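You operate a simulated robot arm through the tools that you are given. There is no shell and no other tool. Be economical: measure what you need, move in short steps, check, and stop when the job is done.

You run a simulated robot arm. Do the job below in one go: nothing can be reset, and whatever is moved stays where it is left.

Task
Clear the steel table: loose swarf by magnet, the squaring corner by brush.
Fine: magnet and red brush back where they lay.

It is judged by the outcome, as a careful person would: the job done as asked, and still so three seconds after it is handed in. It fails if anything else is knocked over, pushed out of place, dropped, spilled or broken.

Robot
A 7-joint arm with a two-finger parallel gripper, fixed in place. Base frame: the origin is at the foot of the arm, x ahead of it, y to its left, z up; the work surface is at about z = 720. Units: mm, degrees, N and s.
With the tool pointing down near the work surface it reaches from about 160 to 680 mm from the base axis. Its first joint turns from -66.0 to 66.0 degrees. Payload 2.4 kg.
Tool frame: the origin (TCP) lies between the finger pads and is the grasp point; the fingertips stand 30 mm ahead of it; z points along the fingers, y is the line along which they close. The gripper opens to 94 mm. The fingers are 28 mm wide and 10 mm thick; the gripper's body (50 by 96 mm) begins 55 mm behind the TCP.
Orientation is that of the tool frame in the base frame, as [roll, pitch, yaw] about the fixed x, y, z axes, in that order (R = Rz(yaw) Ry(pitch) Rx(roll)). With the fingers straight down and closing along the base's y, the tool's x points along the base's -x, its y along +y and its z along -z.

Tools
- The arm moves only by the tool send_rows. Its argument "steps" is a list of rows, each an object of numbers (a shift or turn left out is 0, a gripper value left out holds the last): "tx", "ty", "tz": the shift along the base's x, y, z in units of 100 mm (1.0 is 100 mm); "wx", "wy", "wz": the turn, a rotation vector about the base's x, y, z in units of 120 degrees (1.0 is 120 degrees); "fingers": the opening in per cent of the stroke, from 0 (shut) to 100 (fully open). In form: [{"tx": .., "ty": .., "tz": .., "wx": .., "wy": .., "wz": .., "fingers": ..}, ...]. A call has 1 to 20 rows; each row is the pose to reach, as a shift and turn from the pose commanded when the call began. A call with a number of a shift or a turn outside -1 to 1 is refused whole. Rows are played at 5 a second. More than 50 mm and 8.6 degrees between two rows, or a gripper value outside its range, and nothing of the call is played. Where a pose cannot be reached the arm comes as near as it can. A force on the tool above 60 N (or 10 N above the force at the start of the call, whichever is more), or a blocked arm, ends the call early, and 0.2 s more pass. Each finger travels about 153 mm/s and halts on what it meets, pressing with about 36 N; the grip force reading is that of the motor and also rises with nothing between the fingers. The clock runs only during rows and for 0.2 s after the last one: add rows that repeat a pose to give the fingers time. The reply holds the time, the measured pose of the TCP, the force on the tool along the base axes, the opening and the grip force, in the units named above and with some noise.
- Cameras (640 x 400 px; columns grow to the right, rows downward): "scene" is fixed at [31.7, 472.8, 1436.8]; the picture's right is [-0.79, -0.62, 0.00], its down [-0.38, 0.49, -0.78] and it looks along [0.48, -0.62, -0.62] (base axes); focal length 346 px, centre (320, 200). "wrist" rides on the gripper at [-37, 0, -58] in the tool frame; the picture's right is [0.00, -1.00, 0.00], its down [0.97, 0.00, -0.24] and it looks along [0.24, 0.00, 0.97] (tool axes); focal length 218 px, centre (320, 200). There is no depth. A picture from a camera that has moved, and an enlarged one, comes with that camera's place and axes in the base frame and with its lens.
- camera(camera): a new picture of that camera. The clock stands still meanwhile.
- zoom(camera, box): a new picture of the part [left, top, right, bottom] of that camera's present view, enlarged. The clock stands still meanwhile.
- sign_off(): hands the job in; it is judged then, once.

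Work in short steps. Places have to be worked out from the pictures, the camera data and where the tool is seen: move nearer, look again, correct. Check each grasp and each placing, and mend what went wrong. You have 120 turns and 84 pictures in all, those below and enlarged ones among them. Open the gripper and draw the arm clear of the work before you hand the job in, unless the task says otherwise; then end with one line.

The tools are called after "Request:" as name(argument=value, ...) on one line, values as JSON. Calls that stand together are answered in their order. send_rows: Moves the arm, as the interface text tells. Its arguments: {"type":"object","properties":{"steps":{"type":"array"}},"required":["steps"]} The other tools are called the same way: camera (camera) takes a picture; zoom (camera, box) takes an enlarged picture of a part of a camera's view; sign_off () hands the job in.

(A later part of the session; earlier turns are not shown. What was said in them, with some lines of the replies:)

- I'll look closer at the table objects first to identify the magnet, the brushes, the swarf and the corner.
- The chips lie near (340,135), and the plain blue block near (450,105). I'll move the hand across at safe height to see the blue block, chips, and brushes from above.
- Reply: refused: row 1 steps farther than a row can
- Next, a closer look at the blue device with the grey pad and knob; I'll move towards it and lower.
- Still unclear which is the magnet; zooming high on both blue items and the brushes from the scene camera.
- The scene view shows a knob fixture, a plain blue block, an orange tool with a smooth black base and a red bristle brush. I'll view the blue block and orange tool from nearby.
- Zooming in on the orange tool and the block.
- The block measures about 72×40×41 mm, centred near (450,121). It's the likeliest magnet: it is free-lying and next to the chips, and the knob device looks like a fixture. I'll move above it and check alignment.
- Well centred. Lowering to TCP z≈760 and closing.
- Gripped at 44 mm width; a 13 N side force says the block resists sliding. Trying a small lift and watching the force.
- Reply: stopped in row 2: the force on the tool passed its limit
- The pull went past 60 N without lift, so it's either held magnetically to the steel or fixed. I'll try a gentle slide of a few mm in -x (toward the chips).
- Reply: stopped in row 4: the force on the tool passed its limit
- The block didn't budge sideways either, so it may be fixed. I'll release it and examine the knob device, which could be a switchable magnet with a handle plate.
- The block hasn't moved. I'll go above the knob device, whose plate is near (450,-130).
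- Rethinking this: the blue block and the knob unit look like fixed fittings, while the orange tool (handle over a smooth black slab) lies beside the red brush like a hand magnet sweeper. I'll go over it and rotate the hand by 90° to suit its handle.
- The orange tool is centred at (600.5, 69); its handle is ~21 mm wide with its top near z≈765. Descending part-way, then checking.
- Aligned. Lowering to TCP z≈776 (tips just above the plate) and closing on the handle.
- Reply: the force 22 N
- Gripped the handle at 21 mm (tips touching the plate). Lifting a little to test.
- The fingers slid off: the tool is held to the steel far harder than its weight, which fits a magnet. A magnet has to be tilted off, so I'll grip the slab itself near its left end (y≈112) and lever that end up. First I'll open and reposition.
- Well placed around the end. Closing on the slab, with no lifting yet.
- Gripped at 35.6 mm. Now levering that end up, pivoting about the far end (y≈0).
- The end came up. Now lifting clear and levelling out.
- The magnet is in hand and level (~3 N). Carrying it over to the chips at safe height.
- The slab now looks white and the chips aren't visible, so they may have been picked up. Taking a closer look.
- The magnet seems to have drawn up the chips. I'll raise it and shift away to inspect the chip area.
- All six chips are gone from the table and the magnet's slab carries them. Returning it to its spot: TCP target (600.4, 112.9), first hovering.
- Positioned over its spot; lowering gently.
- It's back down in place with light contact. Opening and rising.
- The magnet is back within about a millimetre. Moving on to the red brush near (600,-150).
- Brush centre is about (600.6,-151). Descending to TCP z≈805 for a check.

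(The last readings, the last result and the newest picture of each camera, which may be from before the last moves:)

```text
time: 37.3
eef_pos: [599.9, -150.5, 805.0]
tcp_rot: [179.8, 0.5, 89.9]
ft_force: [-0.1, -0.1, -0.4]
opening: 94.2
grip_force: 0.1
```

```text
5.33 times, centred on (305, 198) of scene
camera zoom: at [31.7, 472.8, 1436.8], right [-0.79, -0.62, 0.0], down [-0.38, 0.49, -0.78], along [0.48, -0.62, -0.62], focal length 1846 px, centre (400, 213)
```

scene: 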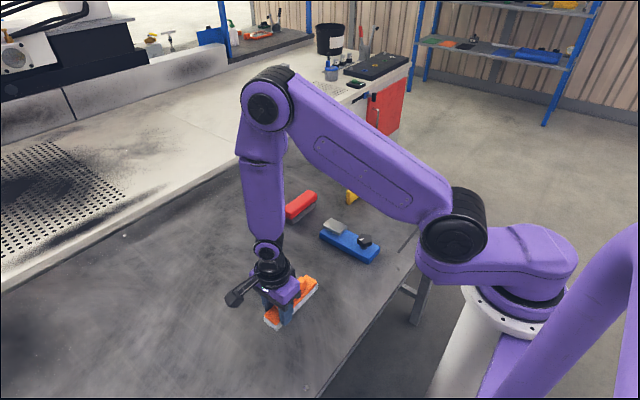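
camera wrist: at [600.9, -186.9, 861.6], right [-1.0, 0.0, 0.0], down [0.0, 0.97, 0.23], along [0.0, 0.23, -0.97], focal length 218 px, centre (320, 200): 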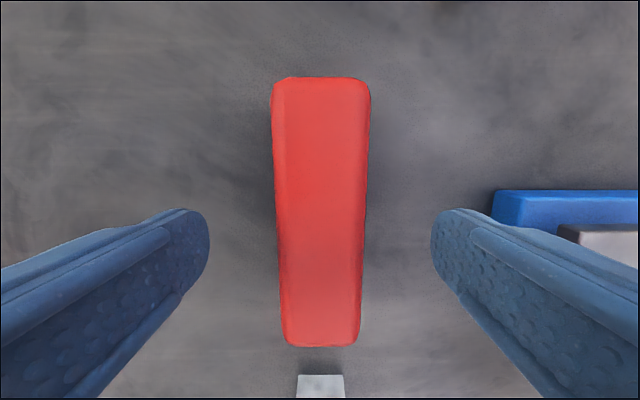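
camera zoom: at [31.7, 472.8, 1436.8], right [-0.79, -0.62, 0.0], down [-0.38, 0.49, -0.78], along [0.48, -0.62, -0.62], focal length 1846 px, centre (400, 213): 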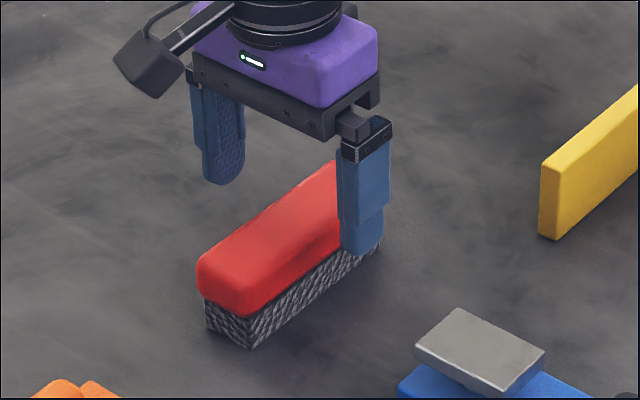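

Brush is squarely between the fingers. Lowering to TCP z≈762 and gripping the red body.

Request:
send_rows(steps=[{"tz": -0.2}, {"tz": -0.4}, {"tz": -0.43}, {"tz": -0.43, "fingers": 70}, {"tz": -0.43, "fingers": 50}, {"tz": -0.43, "fingers": 30}, {"tz": -0.43, "fingers": 30}])

Request:
zoom(camera="scene", box=[260, 160, 350, 235])

```text
time: 38.9
eef_pos: [599.8, -150.4, 763.1]
tcp_rot: [179.9, 0.4, 89.9]
ft_force: [0.4, 0.6, 0.5]
opening: 45.6
grip_force: 36.1
```

```text
5.33 times, centred on (305, 198) of scene
camera zoom: at [31.7, 472.8, 1436.8], right [-0.79, -0.62, 0.0], down [-0.38, 0.49, -0.78], along [0.48, -0.62, -0.62], focal length 1846 px, centre (400, 213)
```

zoom: 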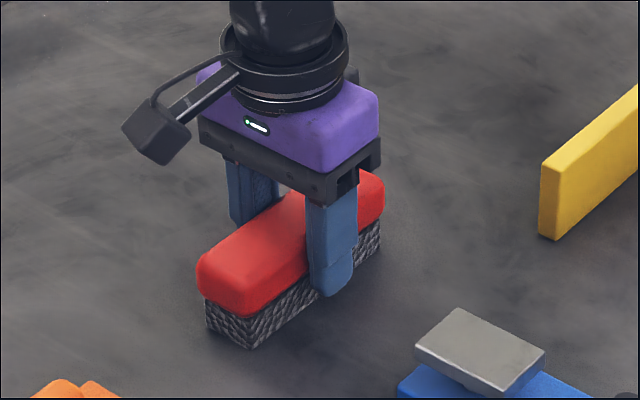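

Brush gripped at 45.6 mm. Lifting it.

Request:
send_rows(steps=[{"tz": 0.05}, {"tz": 0.2}, {"tz": 0.5}, {"tz": 0.8}, {"tz": 0.9}, {"tz": 0.9}])

Request:
zoom(camera="scene", box=[240, 130, 370, 240])

```text
time: 40.3
eef_pos: [599.5, -149.2, 853.3]
tcp_rot: [179.9, 0.4, 89.9]
ft_force: [0.4, 0.0, -1.1]
opening: 45.6
grip_force: 35.6
```

```text
3.64 times, centred on (305, 185) of scene
camera zoom: at [31.7, 472.8, 1436.8], right [-0.79, -0.62, 0.0], down [-0.38, 0.49, -0.78], along [0.48, -0.62, -0.62], focal length 1259 px, centre (374, 254)
```

zoom: 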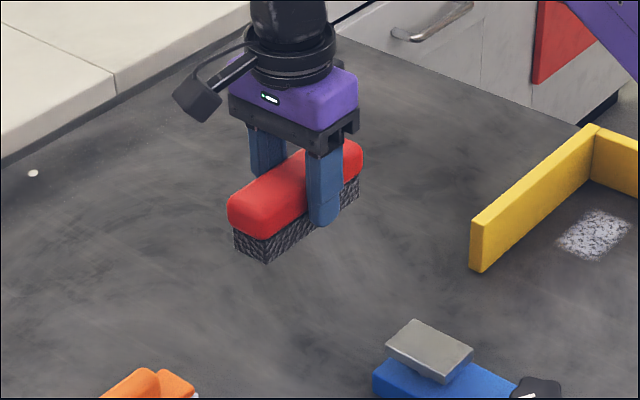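

Brush in hand. Carrying it at height towards the corner, stopping over the dust to check clearances.

Request:
send_rows(steps=[{"tx": -0.25, "ty": -0.35}, {"tx": -0.5, "ty": -0.7}, {"tx": -0.6, "ty": -0.82}])

Request:
send_rows(steps=[{"tx": -0.25, "ty": -0.35}, {"tx": -0.5, "ty": -0.7}, {"tx": -0.6, "ty": -0.82}])

Request:
send_rows(steps=[{"tx": -0.25, "ty": -0.35}, {"tx": -0.4, "ty": -0.7}, {"tx": -0.4, "ty": -0.81}, {"tx": -0.4, "ty": -0.81}])

Request:
camera(camera="wrist")

Request:
zoom(camera="scene", box=[300, 120, 460, 240])

```text
time: 41.1
eef_pos: [537.8, -232.1, 850.4]
tcp_rot: [179.9, 0.4, 89.9]
ft_force: [-0.2, 0.3, -0.6]
opening: 45.6
grip_force: 36.2
```

```text
time: 41.9
eef_pos: [479.9, -312.9, 853.6]
tcp_rot: [179.9, 0.4, 89.8]
ft_force: [0.4, -0.6, -0.8]
opening: 45.7
grip_force: 36.2
```

```text
time: 42.9
eef_pos: [439.8, -394.3, 851.0]
tcp_rot: [179.9, 0.4, 89.9]
ft_force: [0.9, 0.3, -1.0]
opening: 45.9
grip_force: 36.6
```

```text
38 pictures are left
camera wrist: at [440.0, -430.3, 907.4], right [-1.0, 0.0, 0.0], down [0.0, 0.97, 0.23], along [0.0, 0.23, -0.97], focal length 218 px, centre (320, 200)
```

wrist: 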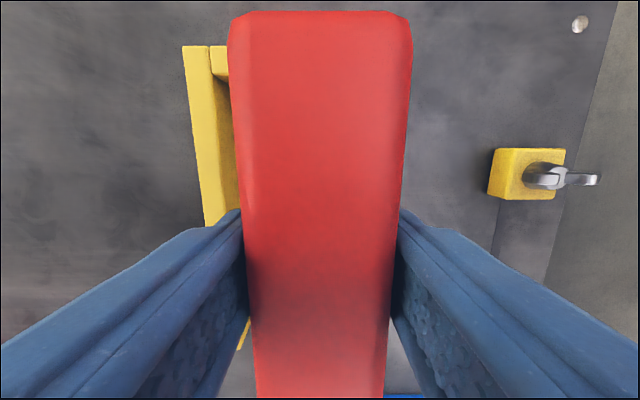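

```text
3.33 times, centred on (380, 180) of scene
camera zoom: at [31.7, 472.8, 1436.8], right [-0.79, -0.62, 0.0], down [-0.38, 0.49, -0.78], along [0.48, -0.62, -0.62], focal length 1154 px, centre (120, 267)
```

zoom: 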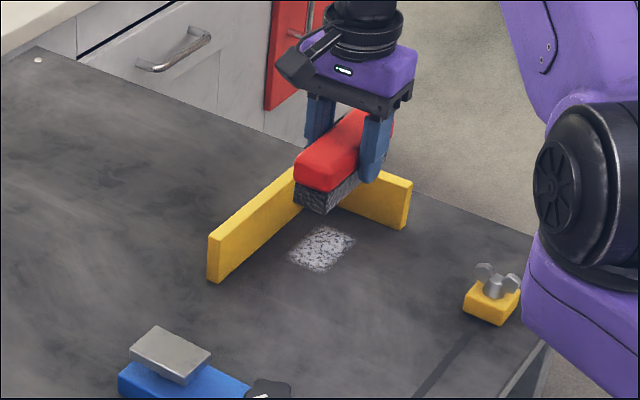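

Walls: inner faces at x≈505 and y≈-471, so there's clearance on both sides. I'll move to x≈463 and lower near to the table, then check.

Request:
send_rows(steps=[{"tx": 0.22}, {"tx": 0.22, "tz": -0.4}, {"tx": 0.22, "tz": -0.7}, {"tx": 0.22, "tz": -0.8}, {"tx": 0.22, "tz": -0.8}])

Request:
zoom(camera="scene", box=[320, 130, 440, 220])

Request:
camera(camera="wrist")

```text
time: 44.1
eef_pos: [461.5, -395.9, 771.4]
tcp_rot: [179.9, 0.2, 89.9]
ft_force: [-0.5, 0.5, -1.9]
opening: 45.7
grip_force: 36.2
```

```text
4.44 times, centred on (380, 175) of scene
camera zoom: at [31.7, 472.8, 1436.8], right [-0.79, -0.62, 0.0], down [-0.38, 0.49, -0.78], along [0.48, -0.62, -0.62], focal length 1538 px, centre (53, 311)
```

zoom: 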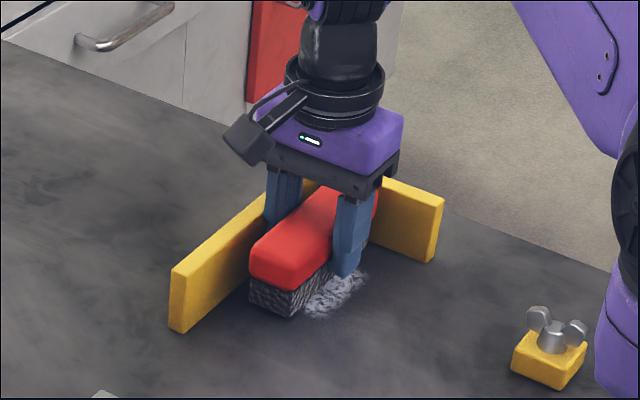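

```text
35 pictures are left
camera wrist: at [462.9, -432.0, 827.1], right [-1.0, 0.0, 0.0], down [0.0, 0.97, 0.23], along [0.0, 0.23, -0.97], focal length 218 px, centre (320, 200)
```

wrist: 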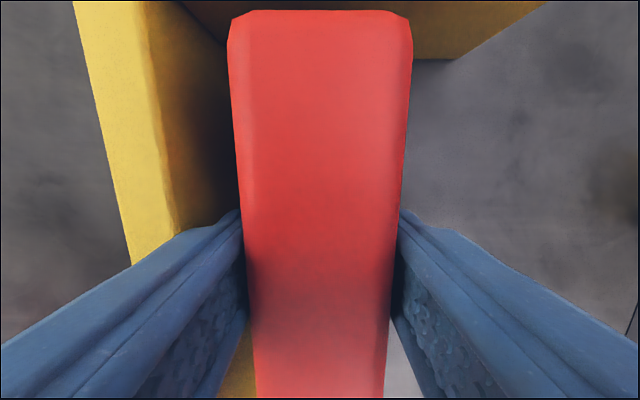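

Clear on all sides. Lowering the bristles to light contact.

Request:
send_rows(steps=[{"tz": -0.05}, {"tz": -0.08}, {"tz": -0.09}, {"tz": -0.1}])

```text
time: 45.1
eef_pos: [462.4, -396.6, 762.8]
tcp_rot: [179.7, 0.5, 89.8]
ft_force: [-8.7, -1.9, 17.2]
opening: 45.9
grip_force: 36.3
```

Bristles are pressing with ~17 N. Easing slightly and drawing the brush out of the corner in -x.

Request:
send_rows(steps=[{"tz": 0.005, "tx": -0.08}, {"tz": 0.005, "tx": -0.18}, {"tz": 0.005, "tx": -0.28}, {"tz": 0.005, "tx": -0.38}, {"tz": 0.005, "tx": -0.48}, {"tz": 0.005, "tx": -0.58}, {"tz": 0.005, "tx": -0.68}, {"tz": 0.005, "tx": -0.78}, {"tz": 0.005, "tx": -0.78}])

Request:
zoom(camera="scene", box=[320, 130, 440, 220])

```text
time: 47.1
eef_pos: [385.3, -396.0, 762.8]
tcp_rot: [179.7, 0.6, 90.1]
ft_force: [11.1, 0.6, 28.8]
opening: 45.8
grip_force: 35.8
```

```text
4.44 times, centred on (380, 175) of scene
camera zoom: at [31.6, 473.2, 1436.7], right [-0.79, -0.62, 0.0], down [-0.38, 0.49, -0.78], along [0.48, -0.62, -0.62], focal length 1538 px, centre (53, 311)
```

zoom: 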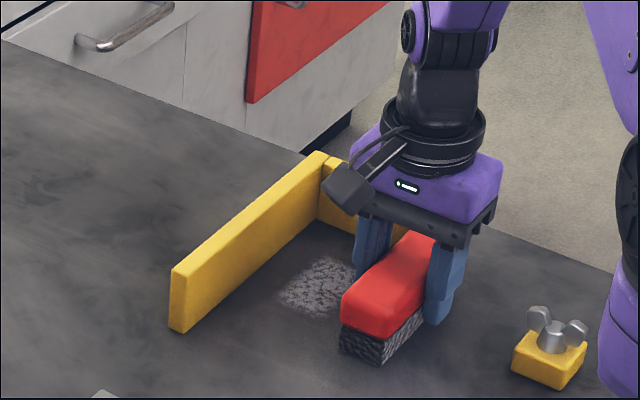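

The patch has faded but not gone. Lifting, going back and repeating the outward stroke.

Request:
send_rows(steps=[{"tz": 0.15}, {"tz": 0.15, "tx": 0.4}, {"tz": 0.15, "tx": 0.78}, {"tz": 0.05, "tx": 0.78}, {"tz": 0.0, "tx": 0.78}, {"tx": 0.68}, {"tx": 0.58}, {"tx": 0.48}, {"tx": 0.38}, {"tx": 0.28}, {"tx": 0.18}, {"tx": 0.08}, {"tx": 0.0}, {"tz": 0.15}, {"tz": 0.15}])

Request:
zoom(camera="scene", box=[320, 130, 440, 220])

```text
time: 50.3
eef_pos: [382.2, -394.4, 778.4]
tcp_rot: [179.9, 0.1, 89.9]
ft_force: [-0.5, -0.2, -0.9]
opening: 45.7
grip_force: 36.3
```

```text
4.44 times, centred on (380, 175) of scene
camera zoom: at [31.7, 472.8, 1436.8], right [-0.79, -0.62, 0.0], down [-0.38, 0.49, -0.78], along [0.48, -0.62, -0.62], focal length 1538 px, centre (53, 311)
```

zoom: 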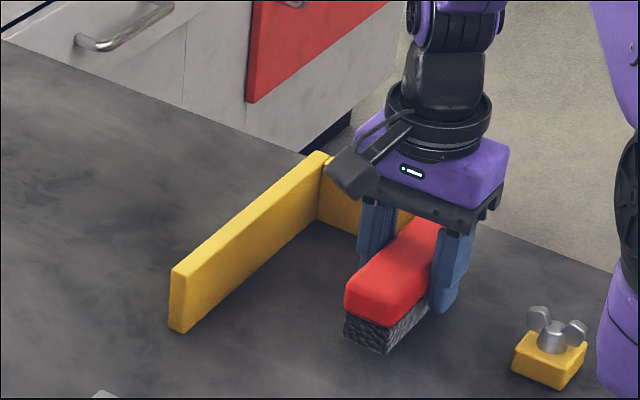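

Visible area is clean. Raising the brush to inspect the whole corner.

Request:
send_rows(steps=[{"tz": 0.4}, {"tz": 0.75}, {"tz": 0.75, "ty": 0.4}, {"tz": 0.75, "ty": 0.8}, {"tz": 0.75, "ty": 1.0}])

Request:
zoom(camera="scene", box=[310, 130, 460, 242])

Request:
camera(camera="wrist")

```text
time: 51.5
eef_pos: [383.7, -295.8, 853.3]
tcp_rot: [179.9, 0.4, 89.7]
ft_force: [-0.4, 0.6, -1.4]
opening: 45.5
grip_force: 36.2
```

```text
3.57 times, centred on (385, 186) of scene
camera zoom: at [31.7, 472.8, 1436.8], right [-0.79, -0.62, 0.0], down [-0.38, 0.49, -0.78], along [0.48, -0.62, -0.62], focal length 1236 px, centre (88, 250)
```

zoom: 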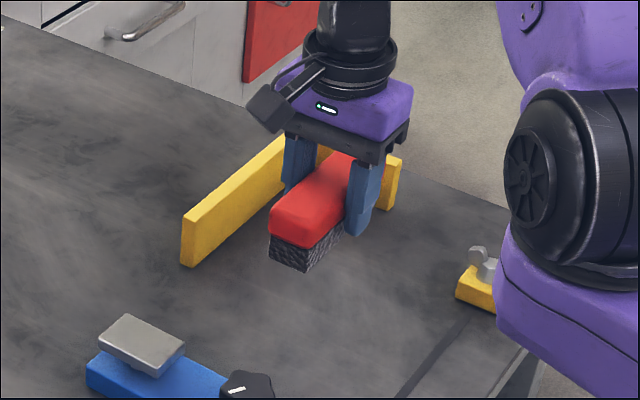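

```text
31 pictures are left
camera wrist: at [385.3, -332.1, 909.2], right [-1.0, 0.0, 0.0], down [0.0, 0.97, 0.23], along [0.0, 0.23, -0.97], focal length 218 px, centre (320, 200)
```

wrist: 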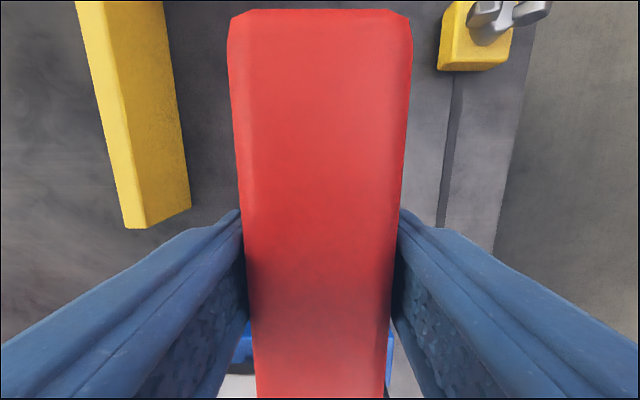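

The corner is clean. Carrying the brush back: net offset is +216 x, +145 y, then -90 z.

Request:
send_rows(steps=[{"tx": 0.35, "ty": 0.25}, {"tx": 0.7, "ty": 0.5}, {"tx": 1.0, "ty": 0.75}])

Request:
send_rows(steps=[{"tx": 0.35, "ty": 0.25}, {"tx": 0.7, "ty": 0.5}, {"tx": 1.0, "ty": 0.7}])

Request:
send_rows(steps=[{"tx": 0.16}, {"tx": 0.16, "tz": -0.4}, {"tx": 0.16, "tz": -0.75}, {"tx": 0.16, "tz": -0.85}, {"tx": 0.16, "tz": -0.885}, {"tx": 0.16, "tz": -0.895}, {"tx": 0.16, "tz": -0.895}])

Request:
zoom(camera="scene", box=[260, 160, 350, 235])

```text
time: 52.3
eef_pos: [485.3, -221.3, 853.2]
tcp_rot: [180.0, 0.3, 90.0]
ft_force: [0.1, -0.1, -2.2]
opening: 45.9
grip_force: 35.6
```

```text
time: 53.1
eef_pos: [586.4, -149.8, 851.7]
tcp_rot: [179.9, 0.4, 89.8]
ft_force: [0.1, -0.4, -0.6]
opening: 45.9
grip_force: 36.3
```

```text
time: 54.7
eef_pos: [598.6, -148.9, 763.3]
tcp_rot: [179.9, 0.3, 89.9]
ft_force: [-0.9, 1.9, 1.9]
opening: 46.0
grip_force: 36.0
```

```text
5.33 times, centred on (305, 198) of scene
camera zoom: at [31.6, 472.8, 1436.8], right [-0.79, -0.62, 0.0], down [-0.38, 0.49, -0.78], along [0.48, -0.62, -0.62], focal length 1846 px, centre (400, 213)
```

zoom: 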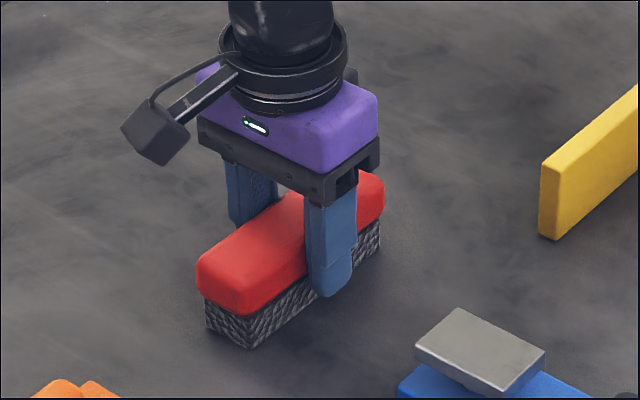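

The brush sits exactly where it was and is in contact. Releasing and rising.

Request:
send_rows(steps=[{"fingers": 60}, {"fingers": 100}, {"fingers": 100}, {"tz": 0.3}, {"tz": 0.7}, {"tz": 1.0}])

Request:
send_rows(steps=[{"tz": 0.4, "tx": -0.2}, {"tz": 0.8, "tx": -0.5}, {"tz": 1.0, "tx": -0.9}, {"tz": 1.0, "tx": -1.0}])

Request:
camera(camera="scene")

Request:
zoom(camera="scene", box=[200, 160, 400, 350])

Request:
zoom(camera="scene", box=[310, 140, 470, 240])

Request:
camera(camera="wrist")

```text
time: 56.1
eef_pos: [599.2, -149.3, 863.3]
tcp_rot: [179.9, 0.4, 90.0]
ft_force: [0.1, -0.2, 0.0]
opening: 94.1
grip_force: 0.1
```

```text
time: 57.1
eef_pos: [501.3, -150.0, 963.0]
tcp_rot: [179.8, 0.4, 89.8]
ft_force: [0.2, 0.3, 0.0]
opening: 94.3
grip_force: 0.1
```

```text
29 pictures are left
```

scene: 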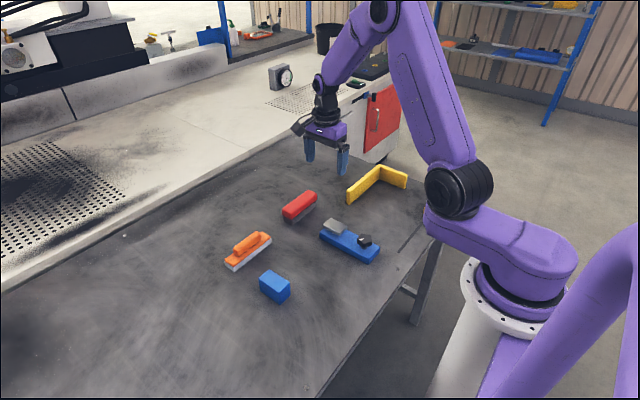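

```text
2.11 times, centred on (300, 255) of scene
camera zoom: at [31.7, 472.8, 1436.8], right [-0.79, -0.62, 0.0], down [-0.38, 0.49, -0.78], along [0.48, -0.62, -0.62], focal length 729 px, centre (362, 84)
```

zoom: 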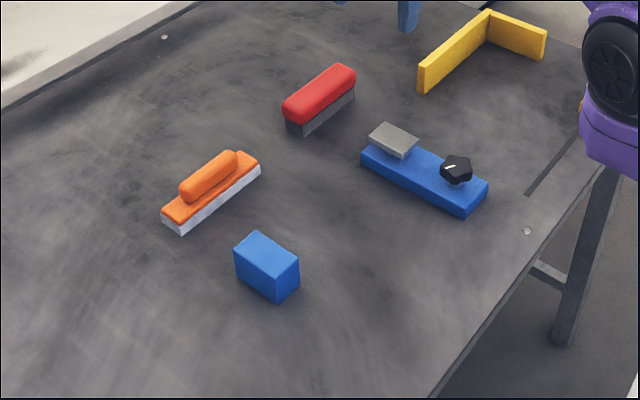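

```text
4.00 times, centred on (390, 190) of scene
camera zoom: at [31.7, 472.8, 1436.8], right [-0.79, -0.62, 0.0], down [-0.38, 0.49, -0.78], along [0.48, -0.62, -0.62], focal length 1384 px, centre (40, 240)
```

zoom: 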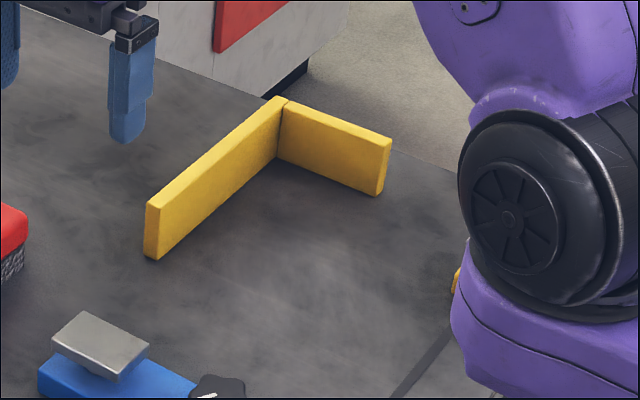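

```text
26 pictures are left
camera wrist: at [502.3, -186.3, 1019.2], right [-1.0, 0.0, 0.0], down [0.0, 0.97, 0.23], along [0.0, 0.23, -0.97], focal length 218 px, centre (320, 200)
```

wrist: 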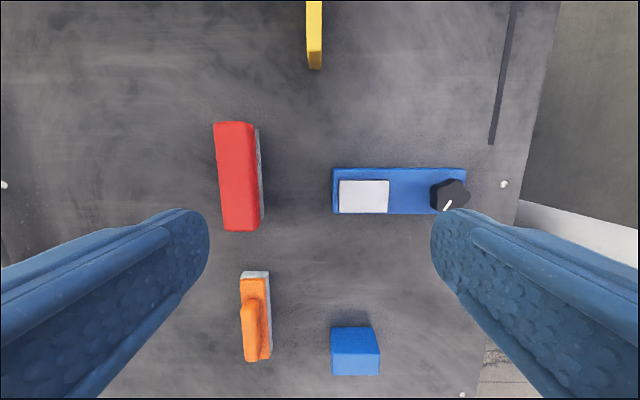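

Pictures show the chips and the corner dust gone, both tools back in place, nothing else moved, and the gripper open and clear. Handing in.

Request:
sign_off()

```text
The job is handed in.
```

The steel table is clear: the loose swarf came up on the orange magnet and the squaring corner was swept with the red brush. Both tools are back where they lay, with the swarf still clinging to the underside of the magnet.
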